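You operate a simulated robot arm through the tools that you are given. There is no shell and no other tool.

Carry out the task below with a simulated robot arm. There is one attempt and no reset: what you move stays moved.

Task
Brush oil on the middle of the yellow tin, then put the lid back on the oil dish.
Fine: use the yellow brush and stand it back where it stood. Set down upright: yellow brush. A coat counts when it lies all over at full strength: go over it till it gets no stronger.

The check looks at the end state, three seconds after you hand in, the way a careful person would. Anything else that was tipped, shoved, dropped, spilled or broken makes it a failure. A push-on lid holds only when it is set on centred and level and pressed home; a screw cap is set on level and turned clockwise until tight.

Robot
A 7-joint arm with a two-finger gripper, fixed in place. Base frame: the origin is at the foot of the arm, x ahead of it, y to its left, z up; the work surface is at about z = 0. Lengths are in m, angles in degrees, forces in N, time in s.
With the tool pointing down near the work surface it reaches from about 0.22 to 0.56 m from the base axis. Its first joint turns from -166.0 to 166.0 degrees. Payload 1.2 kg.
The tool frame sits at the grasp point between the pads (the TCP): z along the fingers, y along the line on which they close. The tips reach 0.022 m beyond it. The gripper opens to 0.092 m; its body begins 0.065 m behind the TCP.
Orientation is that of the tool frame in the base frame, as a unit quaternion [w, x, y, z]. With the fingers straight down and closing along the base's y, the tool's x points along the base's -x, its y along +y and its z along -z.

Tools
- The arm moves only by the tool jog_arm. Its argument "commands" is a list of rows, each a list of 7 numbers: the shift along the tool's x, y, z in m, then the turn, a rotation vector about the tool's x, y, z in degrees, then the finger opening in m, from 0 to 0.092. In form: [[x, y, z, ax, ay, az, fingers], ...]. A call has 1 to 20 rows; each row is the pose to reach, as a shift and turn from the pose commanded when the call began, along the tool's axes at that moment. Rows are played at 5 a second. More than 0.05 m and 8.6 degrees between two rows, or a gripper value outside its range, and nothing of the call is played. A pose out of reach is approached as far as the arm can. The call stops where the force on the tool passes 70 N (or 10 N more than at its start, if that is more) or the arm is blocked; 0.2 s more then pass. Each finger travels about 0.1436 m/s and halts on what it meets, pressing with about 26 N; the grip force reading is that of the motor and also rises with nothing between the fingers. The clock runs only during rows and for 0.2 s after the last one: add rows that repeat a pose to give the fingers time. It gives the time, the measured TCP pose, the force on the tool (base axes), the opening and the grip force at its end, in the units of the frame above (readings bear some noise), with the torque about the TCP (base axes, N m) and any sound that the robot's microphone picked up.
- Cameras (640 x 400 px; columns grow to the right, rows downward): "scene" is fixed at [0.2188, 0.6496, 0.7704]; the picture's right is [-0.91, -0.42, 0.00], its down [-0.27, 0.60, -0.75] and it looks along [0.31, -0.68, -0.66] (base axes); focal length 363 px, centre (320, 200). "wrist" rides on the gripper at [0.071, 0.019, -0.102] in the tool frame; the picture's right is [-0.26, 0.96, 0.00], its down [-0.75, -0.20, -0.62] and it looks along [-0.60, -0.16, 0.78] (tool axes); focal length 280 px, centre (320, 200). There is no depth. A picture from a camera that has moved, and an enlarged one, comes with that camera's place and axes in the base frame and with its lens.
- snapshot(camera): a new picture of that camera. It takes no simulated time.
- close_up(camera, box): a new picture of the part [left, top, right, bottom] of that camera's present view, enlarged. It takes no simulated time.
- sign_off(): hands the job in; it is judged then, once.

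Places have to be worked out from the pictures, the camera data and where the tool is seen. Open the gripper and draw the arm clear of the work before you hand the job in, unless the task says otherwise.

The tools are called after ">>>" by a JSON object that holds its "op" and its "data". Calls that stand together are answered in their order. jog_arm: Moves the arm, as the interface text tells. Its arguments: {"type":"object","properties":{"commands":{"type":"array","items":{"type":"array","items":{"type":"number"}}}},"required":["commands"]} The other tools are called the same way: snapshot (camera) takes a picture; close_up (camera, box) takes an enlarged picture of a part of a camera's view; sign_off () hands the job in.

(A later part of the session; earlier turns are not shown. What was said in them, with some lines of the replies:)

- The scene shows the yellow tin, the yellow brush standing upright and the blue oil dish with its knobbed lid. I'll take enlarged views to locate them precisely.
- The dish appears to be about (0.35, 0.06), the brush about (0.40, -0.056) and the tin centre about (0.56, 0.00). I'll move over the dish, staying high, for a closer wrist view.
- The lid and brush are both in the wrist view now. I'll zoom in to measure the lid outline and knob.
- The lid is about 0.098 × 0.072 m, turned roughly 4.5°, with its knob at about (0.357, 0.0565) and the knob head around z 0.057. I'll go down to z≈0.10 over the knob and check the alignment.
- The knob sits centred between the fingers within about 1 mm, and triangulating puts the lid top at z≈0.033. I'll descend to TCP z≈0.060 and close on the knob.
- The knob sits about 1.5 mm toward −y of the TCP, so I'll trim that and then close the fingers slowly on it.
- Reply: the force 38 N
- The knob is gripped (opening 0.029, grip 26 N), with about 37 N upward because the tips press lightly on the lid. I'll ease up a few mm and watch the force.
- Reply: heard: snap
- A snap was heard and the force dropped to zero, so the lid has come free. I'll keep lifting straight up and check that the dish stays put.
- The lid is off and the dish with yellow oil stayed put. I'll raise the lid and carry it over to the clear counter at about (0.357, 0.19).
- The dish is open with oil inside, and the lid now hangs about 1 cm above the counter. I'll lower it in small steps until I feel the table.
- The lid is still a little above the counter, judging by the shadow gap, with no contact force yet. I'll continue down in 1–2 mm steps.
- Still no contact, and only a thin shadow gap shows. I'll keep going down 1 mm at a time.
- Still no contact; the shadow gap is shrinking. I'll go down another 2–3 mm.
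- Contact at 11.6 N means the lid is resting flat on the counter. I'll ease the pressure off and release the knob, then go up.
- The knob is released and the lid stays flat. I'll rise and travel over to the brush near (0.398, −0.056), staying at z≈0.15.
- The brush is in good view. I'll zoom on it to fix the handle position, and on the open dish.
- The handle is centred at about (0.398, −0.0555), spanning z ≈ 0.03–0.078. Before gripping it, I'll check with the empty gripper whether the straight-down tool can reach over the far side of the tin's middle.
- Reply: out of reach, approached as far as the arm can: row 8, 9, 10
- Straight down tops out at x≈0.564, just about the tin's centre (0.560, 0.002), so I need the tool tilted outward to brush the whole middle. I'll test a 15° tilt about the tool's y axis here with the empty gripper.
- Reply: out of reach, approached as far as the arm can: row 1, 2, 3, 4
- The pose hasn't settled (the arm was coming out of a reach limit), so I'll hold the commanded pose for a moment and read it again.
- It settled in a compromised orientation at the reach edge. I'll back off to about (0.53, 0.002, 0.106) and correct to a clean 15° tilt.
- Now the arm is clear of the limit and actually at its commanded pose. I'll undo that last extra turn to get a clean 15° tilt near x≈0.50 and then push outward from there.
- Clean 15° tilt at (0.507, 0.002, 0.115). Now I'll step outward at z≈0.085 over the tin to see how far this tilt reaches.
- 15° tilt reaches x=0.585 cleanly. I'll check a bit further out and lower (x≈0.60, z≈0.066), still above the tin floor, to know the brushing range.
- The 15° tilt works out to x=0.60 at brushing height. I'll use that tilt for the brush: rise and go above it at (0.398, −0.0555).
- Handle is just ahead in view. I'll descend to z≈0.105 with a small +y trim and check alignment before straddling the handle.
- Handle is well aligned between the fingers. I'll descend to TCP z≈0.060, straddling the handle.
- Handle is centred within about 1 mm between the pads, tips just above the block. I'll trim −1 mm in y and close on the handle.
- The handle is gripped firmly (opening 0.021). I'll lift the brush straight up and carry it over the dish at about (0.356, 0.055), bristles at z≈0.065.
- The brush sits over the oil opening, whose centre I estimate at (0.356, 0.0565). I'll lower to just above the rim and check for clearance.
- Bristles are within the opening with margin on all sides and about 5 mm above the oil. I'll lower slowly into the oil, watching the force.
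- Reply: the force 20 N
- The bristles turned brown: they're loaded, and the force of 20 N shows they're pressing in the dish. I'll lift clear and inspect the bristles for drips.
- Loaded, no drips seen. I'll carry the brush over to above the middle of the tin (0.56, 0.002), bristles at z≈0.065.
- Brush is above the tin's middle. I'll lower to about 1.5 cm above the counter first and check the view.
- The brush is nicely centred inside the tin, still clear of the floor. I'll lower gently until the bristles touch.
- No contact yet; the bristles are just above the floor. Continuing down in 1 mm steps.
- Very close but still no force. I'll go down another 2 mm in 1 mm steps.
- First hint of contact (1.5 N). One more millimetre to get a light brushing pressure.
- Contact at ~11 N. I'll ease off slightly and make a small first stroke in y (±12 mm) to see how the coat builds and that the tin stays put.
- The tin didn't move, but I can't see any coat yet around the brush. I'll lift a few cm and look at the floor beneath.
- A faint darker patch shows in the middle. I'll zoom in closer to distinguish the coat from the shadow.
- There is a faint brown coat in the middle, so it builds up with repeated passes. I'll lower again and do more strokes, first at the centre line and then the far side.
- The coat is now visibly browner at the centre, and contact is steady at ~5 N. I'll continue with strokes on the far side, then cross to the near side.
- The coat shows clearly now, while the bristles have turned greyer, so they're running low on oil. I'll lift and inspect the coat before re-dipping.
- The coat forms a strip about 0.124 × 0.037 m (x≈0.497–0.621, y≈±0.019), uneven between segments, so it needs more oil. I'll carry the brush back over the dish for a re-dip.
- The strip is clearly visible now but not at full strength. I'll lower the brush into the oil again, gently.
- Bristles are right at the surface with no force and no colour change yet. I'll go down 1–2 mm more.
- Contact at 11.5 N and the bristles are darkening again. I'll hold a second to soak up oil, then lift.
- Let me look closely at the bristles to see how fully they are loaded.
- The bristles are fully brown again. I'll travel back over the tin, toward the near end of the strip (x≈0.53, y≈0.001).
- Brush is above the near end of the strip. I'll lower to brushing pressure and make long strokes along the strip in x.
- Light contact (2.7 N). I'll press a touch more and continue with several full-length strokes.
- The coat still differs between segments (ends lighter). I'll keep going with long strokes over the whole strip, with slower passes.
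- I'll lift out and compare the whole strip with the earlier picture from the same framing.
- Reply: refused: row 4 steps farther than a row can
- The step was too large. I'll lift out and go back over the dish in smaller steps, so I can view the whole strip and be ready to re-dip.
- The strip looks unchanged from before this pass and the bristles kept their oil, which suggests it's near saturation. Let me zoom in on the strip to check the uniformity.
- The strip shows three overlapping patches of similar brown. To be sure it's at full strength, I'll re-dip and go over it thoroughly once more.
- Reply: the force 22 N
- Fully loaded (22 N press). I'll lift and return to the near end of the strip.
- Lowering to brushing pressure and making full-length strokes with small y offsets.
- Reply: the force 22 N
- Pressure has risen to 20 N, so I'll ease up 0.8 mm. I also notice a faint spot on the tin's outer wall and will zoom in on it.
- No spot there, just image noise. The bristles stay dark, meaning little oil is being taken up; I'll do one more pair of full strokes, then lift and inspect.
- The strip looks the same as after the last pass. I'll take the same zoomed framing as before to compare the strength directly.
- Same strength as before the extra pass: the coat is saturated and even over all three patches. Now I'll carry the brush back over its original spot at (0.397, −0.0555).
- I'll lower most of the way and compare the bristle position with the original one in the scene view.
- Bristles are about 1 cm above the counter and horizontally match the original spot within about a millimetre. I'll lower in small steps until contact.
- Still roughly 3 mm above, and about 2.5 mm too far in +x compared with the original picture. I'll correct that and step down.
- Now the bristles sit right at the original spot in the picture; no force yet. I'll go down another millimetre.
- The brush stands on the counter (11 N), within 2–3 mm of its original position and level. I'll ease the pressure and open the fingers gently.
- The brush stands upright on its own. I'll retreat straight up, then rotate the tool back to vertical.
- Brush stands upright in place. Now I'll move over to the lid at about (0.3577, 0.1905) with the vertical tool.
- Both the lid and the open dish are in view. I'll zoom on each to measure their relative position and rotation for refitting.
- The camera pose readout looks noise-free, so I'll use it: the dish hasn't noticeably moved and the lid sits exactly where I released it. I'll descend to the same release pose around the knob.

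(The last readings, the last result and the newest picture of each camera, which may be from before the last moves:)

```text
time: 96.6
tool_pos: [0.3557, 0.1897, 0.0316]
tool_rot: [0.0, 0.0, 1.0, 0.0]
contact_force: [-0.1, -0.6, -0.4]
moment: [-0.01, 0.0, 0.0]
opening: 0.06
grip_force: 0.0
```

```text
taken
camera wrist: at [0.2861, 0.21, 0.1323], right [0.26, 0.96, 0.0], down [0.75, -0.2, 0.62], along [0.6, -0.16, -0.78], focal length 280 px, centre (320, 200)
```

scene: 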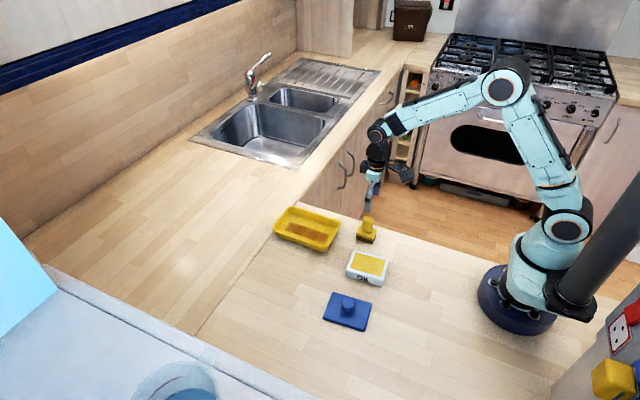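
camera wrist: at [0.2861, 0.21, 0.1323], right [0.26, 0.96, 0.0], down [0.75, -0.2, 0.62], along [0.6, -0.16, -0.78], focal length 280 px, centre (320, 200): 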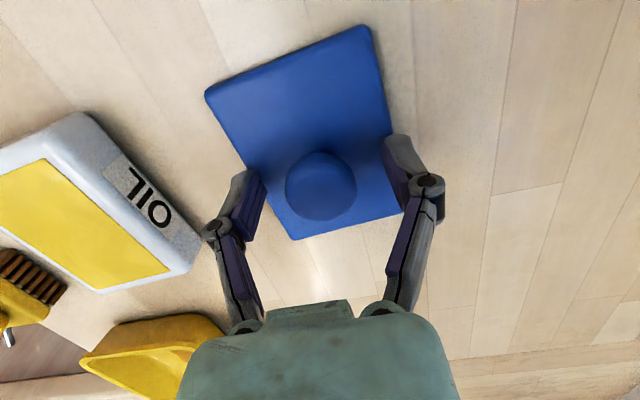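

Within 1 mm of the release pose. I'll trim that and close on the knob.

>>> {"op": "jog_arm", "data": {"commands": [[-0.0008, -0.0002, 0.0003, 0, 0, 0, 0.06], [-0.0008, -0.0002, 0.0003, 0, 0, 0, 0.045], [-0.0008, -0.0002, 0.0003, 0, 0, 0, 0.036], [-0.0008, -0.0002, 0.0003, 0, 0, 0, 0.02], [-0.0008, -0.0002, 0.0003, 0, 0, 0, 0.02], [-0.0008, -0.0002, 0.0003, 0, 0, 0, 0.02]]}}

>>> {"op": "snapshot", "data": {"camera": "wrist"}}

```text
time: 98.0
tool_pos: [0.3582, 0.1904, 0.0311]
tool_rot: [0.0, 0.0, 1.0, 0.0]
contact_force: [-0.5, -0.6, 3.6]
moment: [0.0, 0.01, 0.04]
opening: 0.029
grip_force: 25.7
```

```text
taken
camera wrist: at [0.2868, 0.2094, 0.1326], right [0.26, 0.96, 0.0], down [0.75, -0.2, 0.63], along [0.6, -0.16, -0.78], focal length 280 px, centre (320, 200)
```

wrist: 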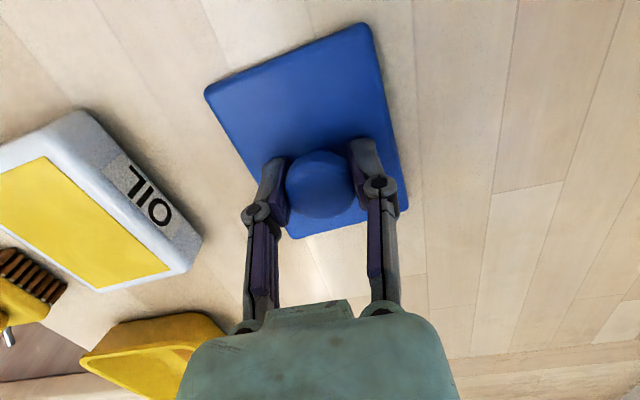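

Knob gripped (opening 0.029). I'll lift the lid and bring it back over the dish to the same pose where it hovered just after removal.

>>> {"op": "jog_arm", "data": {"commands": [[0, 0, -0.01, 0, 0, 0, 0.02], [0, 0, -0.04, 0, 0, 0, 0.02], [0, 0, -0.07, 0, 0, 0, 0.02], [0, -0.045, -0.07, 0, 0, 0, 0.02], [0, -0.09, -0.07, 0, 0, 0, 0.02], [0, -0.1343, -0.07, 0, 0, 0, 0.02], [0, -0.1343, -0.055, 0, 0, 0, 0.02], [0, -0.1343, -0.0436, 0, 0, 0, 0.02], [0, -0.1343, -0.0436, 0, 0, 0, 0.02]]}}

>>> {"op": "snapshot", "data": {"camera": "wrist"}}

>>> {"op": "close_up", "data": {"camera": "scene", "box": [320, 215, 420, 290]}}

```text
time: 100.0
tool_pos: [0.3564, 0.0547, 0.0754]
tool_rot: [0.0, 0.0, 1.0, 0.0]
contact_force: [-0.9, 0.1, -0.2]
moment: [0.01, -0.02, 0.02]
opening: 0.029
grip_force: 25.7
```

```text
taken
camera wrist: at [0.2853, 0.0753, 0.176], right [0.26, 0.96, 0.0], down [0.75, -0.2, 0.62], along [0.6, -0.16, -0.78], focal length 280 px, centre (320, 200)
```

wrist: 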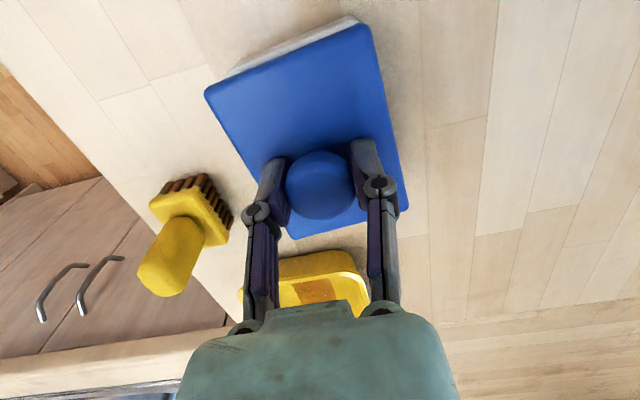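

```text
5.33 times, centred on (370, 252) of scene
camera zoom: at [0.2188, 0.6496, 0.7704], right [-0.91, -0.42, 0.0], down [-0.27, 0.6, -0.75], along [0.31, -0.68, -0.66], focal length 1937 px, centre (53, -80)
```

zoom: 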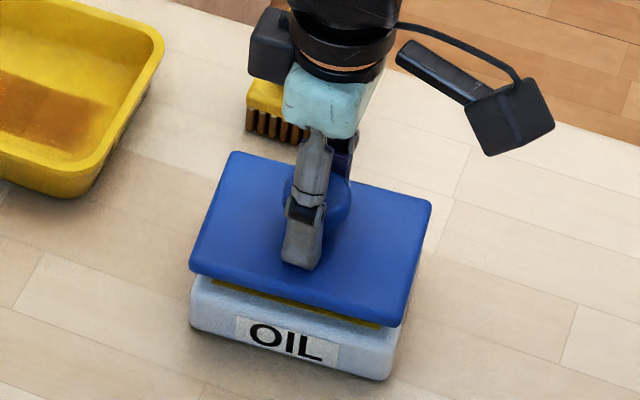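

The dish hasn't moved, and the lid hovers about 1.7 mm toward −x compared with the known-good pose. I'll correct that and recheck.

>>> {"op": "jog_arm", "data": {"commands": [[-0.0017, -0.0002, 0.001, 0, 0, 0, 0.02], [-0.0017, -0.0002, 0.002, 0, 0, 0, 0.02], [-0.0017, -0.0002, 0.002, 0, 0, 0, 0.02]]}}

>>> {"op": "close_up", "data": {"camera": "wrist", "box": [190, 0, 430, 150]}}

>>> {"op": "close_up", "data": {"camera": "scene", "box": [320, 215, 420, 290]}}

```text
time: 100.8
tool_pos: [0.3596, 0.0545, 0.0741]
tool_rot: [0.0, -0.001, 1.0, 0.0]
contact_force: [0.8, -1.3, -0.8]
moment: [0.0, 0.01, 0.0]
opening: 0.0295
grip_force: 25.7
```

```text
2.67 times, centred on (310, 75) of wrist
camera zoom: at [0.2878, 0.0743, 0.1742], right [0.26, 0.96, 0.0], down [0.75, -0.2, 0.63], along [0.6, -0.16, -0.78], focal length 748 px, centre (347, 533)
```

zoom: 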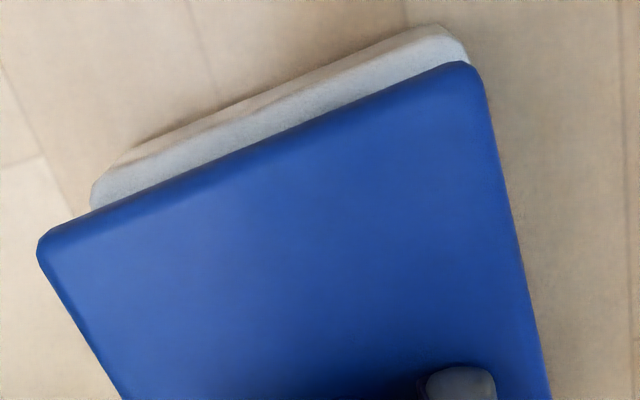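

```text
5.33 times, centred on (370, 252) of scene
camera zoom: at [0.2188, 0.6496, 0.7704], right [-0.91, -0.42, 0.0], down [-0.27, 0.6, -0.75], along [0.31, -0.68, -0.66], focal length 1937 px, centre (53, -80)
```

zoom: 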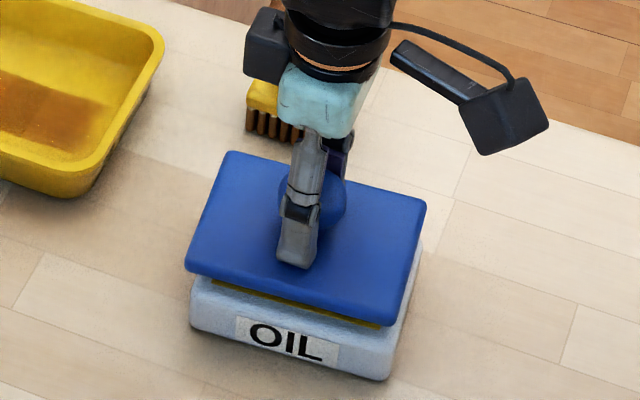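

Now it's slightly over-corrected (+0.8 mm x, −0.8 mm y by the camera pose). A small trim back.

>>> {"op": "jog_arm", "data": {"commands": [[0.0008, 0.0007, 0, 0, 0, 0, 0.02], [0.0008, 0.0007, 0, 0, 0, 0, 0.02], [0.0008, 0.0007, 0, 0, 0, 0, 0.02]]}}

>>> {"op": "close_up", "data": {"camera": "wrist", "box": [190, 0, 430, 150]}}

>>> {"op": "close_up", "data": {"camera": "scene", "box": [320, 215, 420, 290]}}

```text
time: 101.6
tool_pos: [0.3579, 0.0556, 0.0748]
tool_rot: [0.0, 0.0, 1.0, 0.0]
contact_force: [0.1, 0.5, -0.5]
moment: [0.03, 0.0, 0.02]
opening: 0.0294
grip_force: 26.1
```

```text
2.67 times, centred on (310, 75) of wrist
camera zoom: at [0.2872, 0.0746, 0.1745], right [0.26, 0.96, 0.0], down [0.75, -0.2, 0.62], along [0.6, -0.16, -0.78], focal length 748 px, centre (347, 533)
```

zoom: 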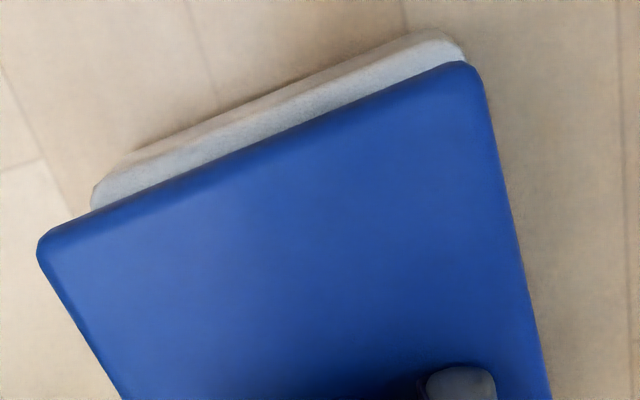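

```text
5.33 times, centred on (370, 252) of scene
camera zoom: at [0.2188, 0.6496, 0.7704], right [-0.91, -0.42, 0.0], down [-0.27, 0.6, -0.75], along [0.31, -0.68, -0.66], focal length 1937 px, centre (53, -80)
```

zoom: 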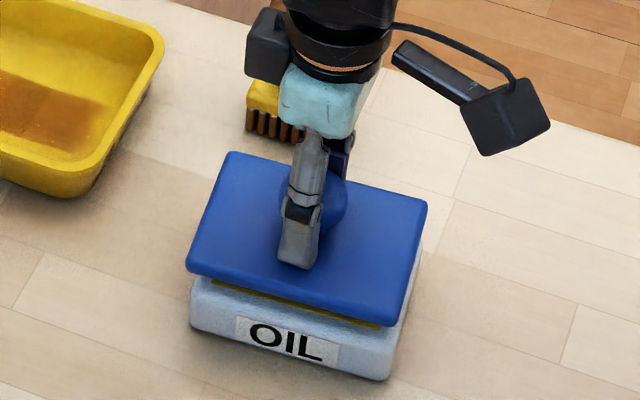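

Within 0.5 mm of the original alignment. I'll lower toward the rim in small steps.

>>> {"op": "jog_arm", "data": {"commands": [[0, 0.0003, 0.004, 0, 0, 0, 0.02], [0, 0.0003, 0.008, 0, 0, 0, 0.02], [0, 0.0003, 0.0105, 0, 0, 0, 0.02], [0, 0.0003, 0.0105, 0, 0, 0, 0.02]]}}

>>> {"op": "snapshot", "data": {"camera": "wrist"}}

>>> {"op": "close_up", "data": {"camera": "scene", "box": [320, 215, 420, 290]}}

```text
time: 102.6
tool_pos: [0.3582, 0.0551, 0.0629]
tool_rot: [0.0, -0.001, 1.0, 0.0]
contact_force: [0.0, -0.3, -0.1]
moment: [0.02, 0.01, 0.03]
opening: 0.0294
grip_force: 26.2
```

```text
taken
camera wrist: at [0.2878, 0.075, 0.1638], right [0.26, 0.96, 0.0], down [0.75, -0.2, 0.63], along [0.6, -0.16, -0.78], focal length 280 px, centre (320, 200)
```

wrist: 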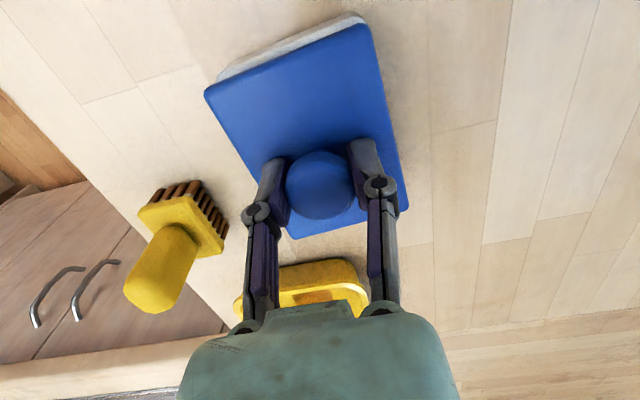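

```text
5.33 times, centred on (370, 252) of scene
camera zoom: at [0.2188, 0.6496, 0.7704], right [-0.91, -0.42, 0.0], down [-0.27, 0.6, -0.75], along [0.31, -0.68, -0.66], focal length 1937 px, centre (53, -80)
```

zoom: 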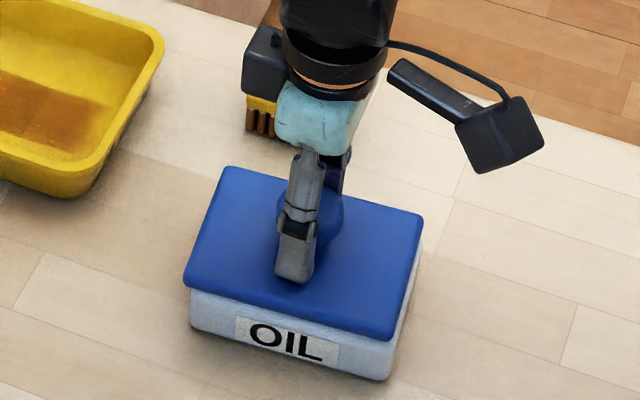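

The lid is just over the rim but about 1 mm too far in +x compared with the seated pose. I'll trim −x and recheck before pressing.

>>> {"op": "jog_arm", "data": {"commands": [[0.0011, 0, 0, 0, 0, 0, 0.02], [0.0011, 0, 0, 0, 0, 0, 0.02], [0.0011, 0, 0, 0, 0, 0, 0.02]]}}

>>> {"op": "close_up", "data": {"camera": "wrist", "box": [190, 0, 430, 150]}}

>>> {"op": "close_up", "data": {"camera": "scene", "box": [320, 215, 420, 290]}}

```text
time: 103.4
tool_pos: [0.3569, 0.0549, 0.0625]
tool_rot: [0.0, 0.0, 1.0, 0.0]
contact_force: [-0.2, -0.2, 0.3]
moment: [-0.01, 0.02, 0.02]
opening: 0.0293
grip_force: 25.8
```

```text
2.67 times, centred on (310, 75) of wrist
camera zoom: at [0.2865, 0.0751, 0.1638], right [0.26, 0.96, 0.0], down [0.75, -0.2, 0.62], along [0.6, -0.16, -0.78], focal length 748 px, centre (347, 533)
```

zoom: 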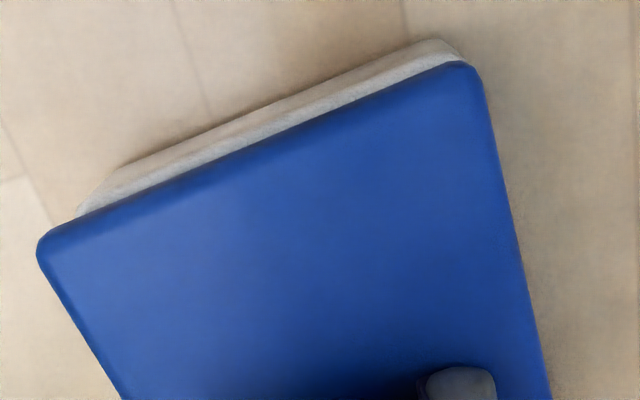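

```text
5.33 times, centred on (370, 252) of scene
camera zoom: at [0.2188, 0.6496, 0.7704], right [-0.91, -0.42, 0.0], down [-0.27, 0.6, -0.75], along [0.31, -0.68, -0.66], focal length 1937 px, centre (53, -80)
```

zoom: 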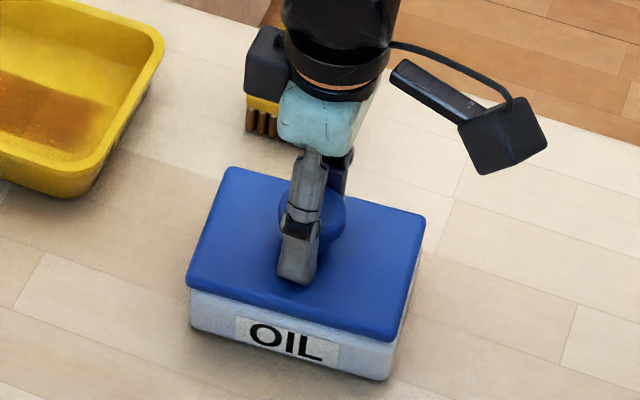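

Aligned within 0.4 mm now. I'll press down in 1 mm steps and listen for the snap.

>>> {"op": "jog_arm", "data": {"commands": [[-0.0002, 0, 0.001, 0, 0, 0, 0.02], [-0.0002, 0, 0.002, 0, 0, 0, 0.02], [-0.0002, 0, 0.003, 0, 0, 0, 0.02], [-0.0002, 0, 0.003, 0, 0, 0, 0.02]]}}

>>> {"op": "close_up", "data": {"camera": "scene", "box": [320, 215, 420, 290]}}

```text
time: 104.4
tool_pos: [0.3563, 0.0556, 0.061]
tool_rot: [-0.001, -0.001, 1.0, 0.002]
contact_force: [-17.6, 3.6, 42.6]
moment: [0.05, 0.25, -0.01]
opening: 0.0294
grip_force: 26.0
heard: snap
```

```text
5.33 times, centred on (370, 252) of scene
camera zoom: at [0.2188, 0.6496, 0.7704], right [-0.91, -0.42, 0.0], down [-0.27, 0.6, -0.75], along [0.31, -0.68, -0.66], focal length 1937 px, centre (53, -80)
```

zoom: 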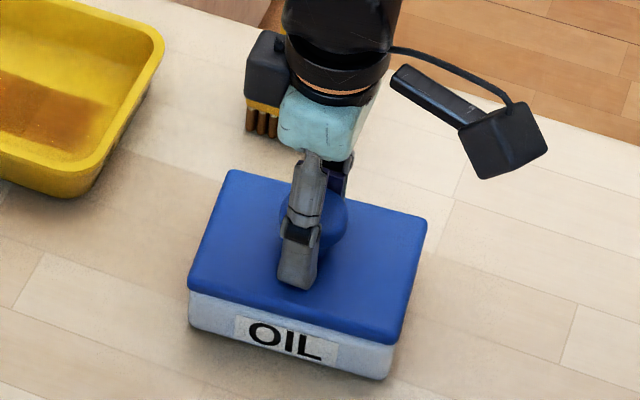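

A snap was heard at 43 N, and the lid sits flush as in the original picture. I'll relax the side load, then press once more straight down to confirm it is home.

>>> {"op": "jog_arm", "data": {"commands": [[0.001, -0.0003, 0.002, 0, 0, 0, 0.02], [0.001, -0.0003, 0.0025, 0, 0, 0, 0.02], [0.001, -0.0003, 0.0025, 0, 0, 0, 0.02]]}}

>>> {"op": "snapshot", "data": {"camera": "wrist"}}

```text
time: 104.8
tool_pos: [0.3571, 0.0568, 0.0607]
tool_rot: [0.001, -0.002, 1.0, 0.002]
contact_force: [-4.8, 0.5, 16.4]
moment: [-0.08, 0.04, 0.01]
opening: 0.0294
grip_force: 26.2
stopped in row 1: the force on the tool passed its limit at 76 N (the readings are from after the stop); the commanded pose is now the measured one
```

```text
taken
camera wrist: at [0.2858, 0.0756, 0.1615], right [0.26, 0.97, 0.0], down [0.75, -0.2, 0.63], along [0.61, -0.16, -0.78], focal length 280 px, centre (320, 200)
```

wrist: 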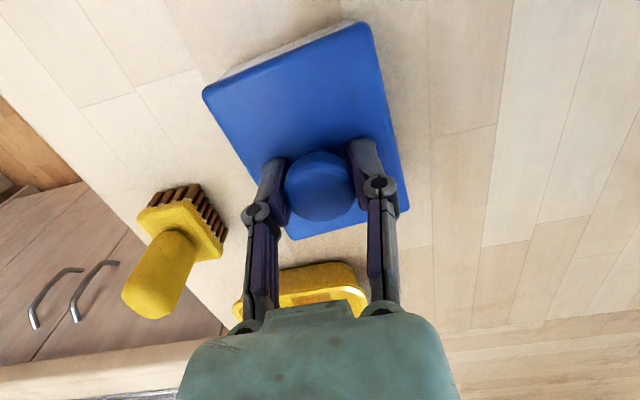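

The second press hit a hard stop at 76 N at the same height as originally seated, so the lid is home. I'll relieve the remaining pressure slightly and open the fingers.

>>> {"op": "jog_arm", "data": {"commands": [[0, 0, -0.0008, 0, 0, 0, 0.02], [0, 0, -0.0008, 0, 0, 0, 0.031], [0, 0, -0.0008, 0, 0, 0, 0.045], [0, 0, -0.0008, 0, 0, 0, 0.06], [0, 0, -0.0008, 0, 0, 0, 0.06]]}}

>>> {"op": "close_up", "data": {"camera": "scene", "box": [320, 215, 420, 290]}}

>>> {"op": "snapshot", "data": {"camera": "wrist"}}

```text
time: 106.0
tool_pos: [0.3563, 0.0557, 0.0614]
tool_rot: [0.001, -0.001, 1.0, 0.001]
contact_force: [-0.3, 0.6, 0.0]
moment: [0.02, 0.02, -0.02]
opening: 0.0599
grip_force: 0.1
```

```text
5.33 times, centred on (370, 252) of scene
camera zoom: at [0.2188, 0.6496, 0.7704], right [-0.91, -0.42, 0.0], down [-0.27, 0.6, -0.75], along [0.31, -0.68, -0.66], focal length 1937 px, centre (53, -80)
```

zoom: 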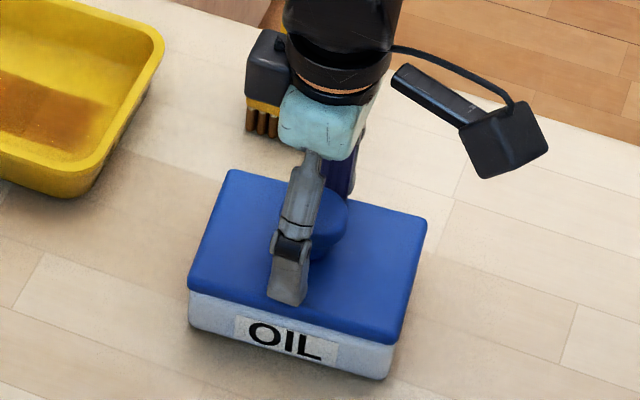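

```text
taken
camera wrist: at [0.2857, 0.0756, 0.1622], right [0.26, 0.97, 0.0], down [0.75, -0.2, 0.63], along [0.61, -0.16, -0.78], focal length 280 px, centre (320, 200)
```

wrist: 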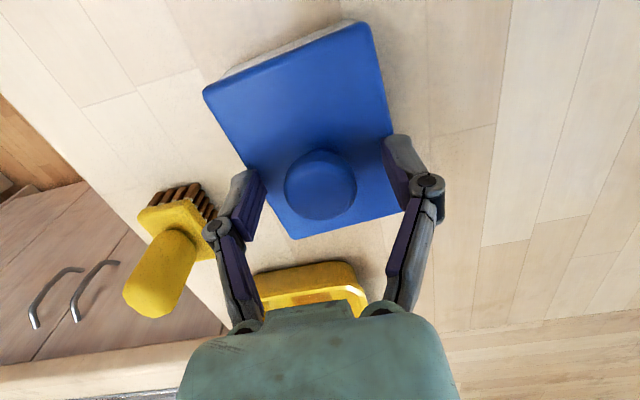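

The lid stays seated and level. I'll retreat straight up, clear of the work, and check everything.

>>> {"op": "jog_arm", "data": {"commands": [[0, 0, -0.03, 0, 0, 0, 0.06], [0, 0, -0.07, 0, 0, 0, 0.07], [0, 0, -0.115, 0, 0, 0, 0.092], [0, 0, -0.16, 0, 0, 0, 0.092], [0, -0.03, -0.2, 0, 0, 0, 0.092], [0, -0.07, -0.225, 0, 0, 0, 0.092], [0, -0.11, -0.25, 0, 0, 0, 0.092], [0, -0.13, -0.27, 0, 0, 0, 0.092], [0, -0.13, -0.27, 0, 0, 0, 0.092]]}}

>>> {"op": "snapshot", "data": {"camera": "scene"}}

>>> {"op": "close_up", "data": {"camera": "scene", "box": [260, 190, 420, 290]}}

>>> {"op": "snapshot", "data": {"camera": "wrist"}}

```text
time: 108.0
tool_pos: [0.3558, -0.0745, 0.3321]
tool_rot: [0.001, -0.001, 1.0, 0.001]
contact_force: [-0.1, -0.7, -0.2]
moment: [-0.03, 0.01, 0.04]
opening: 0.0919
grip_force: 0.1
```

```text
taken
```

scene: 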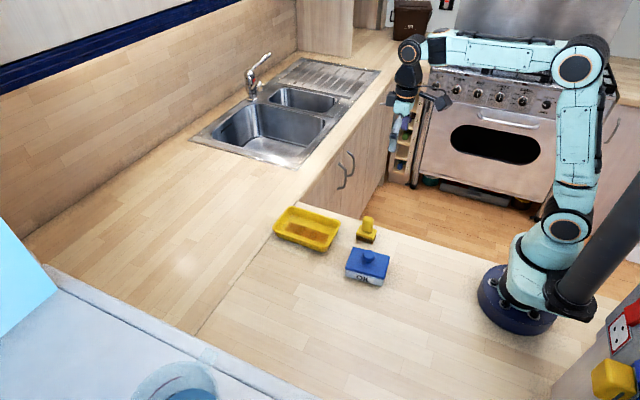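

```text
4.00 times, centred on (340, 240) of scene
camera zoom: at [0.2188, 0.6496, 0.7704], right [-0.91, -0.42, 0.0], down [-0.27, 0.6, -0.75], along [0.31, -0.68, -0.66], focal length 1453 px, centre (240, 40)
```

zoom: 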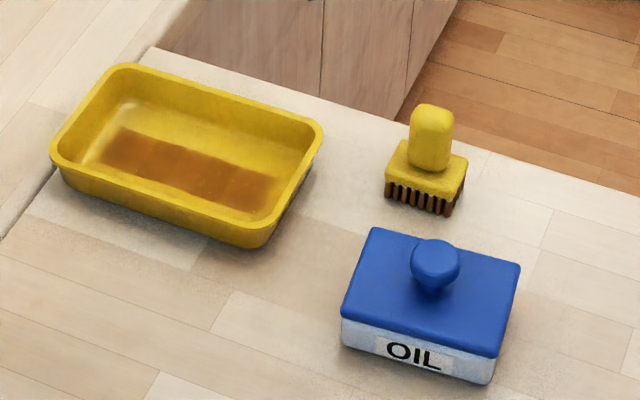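

```text
taken
camera wrist: at [0.2849, -0.0557, 0.4326], right [0.26, 0.97, 0.0], down [0.75, -0.2, 0.63], along [0.61, -0.16, -0.78], focal length 280 px, centre (320, 200)
```

wrist: 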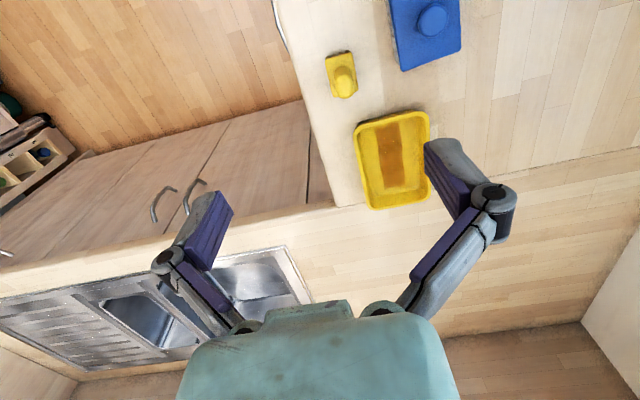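

Everything is back in place as in the first picture. A last look at the tin's coat and lid from above before handing in.

>>> {"op": "close_up", "data": {"camera": "wrist", "box": [340, 95, 450, 215]}}

>>> {"op": "close_up", "data": {"camera": "scene", "box": [270, 200, 346, 255]}}

>>> {"op": "close_up", "data": {"camera": "scene", "box": [335, 240, 400, 290]}}

```text
3.33 times, centred on (395, 155) of wrist
camera zoom: at [0.2849, -0.0557, 0.4326], right [0.26, 0.97, 0.0], down [0.75, -0.2, 0.63], along [0.61, -0.16, -0.78], focal length 935 px, centre (70, 350)
```

zoom: 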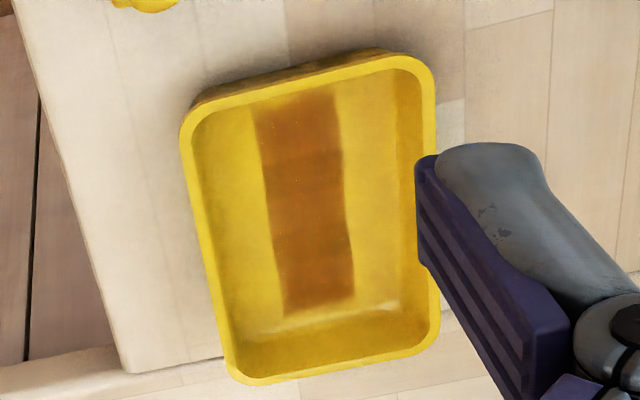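

```text
7.27 times, centred on (308, 228) of scene
camera zoom: at [0.2188, 0.6496, 0.7704], right [-0.91, -0.42, 0.0], down [-0.27, 0.6, -0.75], along [0.31, -0.68, -0.66], focal length 2642 px, centre (407, 0)
```

zoom: 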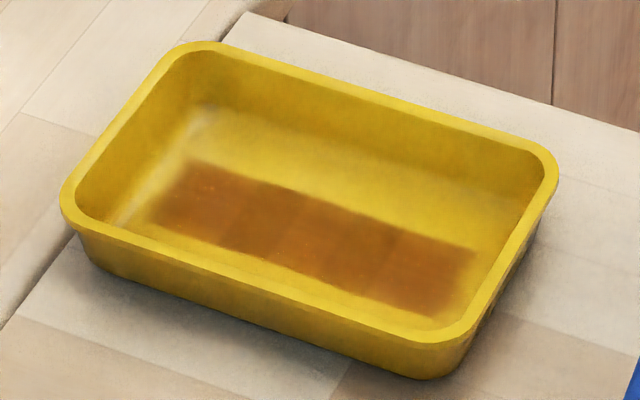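

```text
8.00 times, centred on (368, 265) of scene
camera zoom: at [0.2188, 0.6496, 0.7704], right [-0.91, -0.42, 0.0], down [-0.27, 0.6, -0.75], along [0.31, -0.68, -0.66], focal length 2906 px, centre (-60, -320)
```

zoom: 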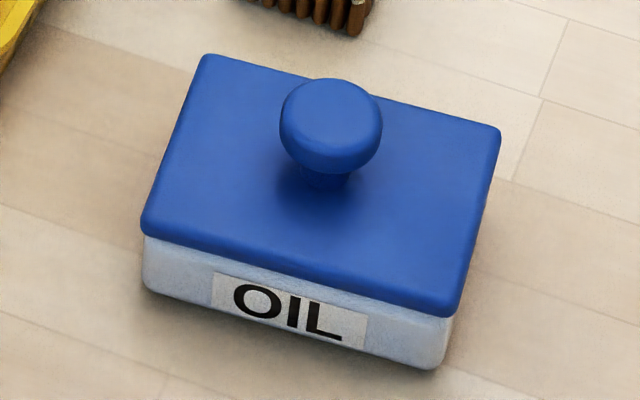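

The lid is flush on the dish and the brush is upright where it stood. The middle strip of the tin is evenly coated and nothing else has moved. The gripper is open and the arm is clear, so I'm handing in.

>>> {"op": "sign_off", "data": {}}

```text
The job is handed in.
```

I oiled the middle of the yellow tin, put the yellow brush back, and pressed the lid home on the oil dish. The job is handed in; no verdict came back.

- **Coat:** the oil covers a strip down the middle of the tin floor, about 0.124 m long and 0.037 m wide. I dipped the brush three times. The last pass added no visible strength, so I judged it full. I took "the middle" to be this centre strip and left the sides of the floor bare.
- **Brush:** it stands upright within about 3 mm of where it stood, with oil still on its bristles.
- **Lid:** it snapped on. A second press stopped the arm at 76 N, at the same height as when it was first seated.
- **Everything else:** I saw no drips, and the tin and dish look unmoved. The gripper is open and the arm is clear of the work.
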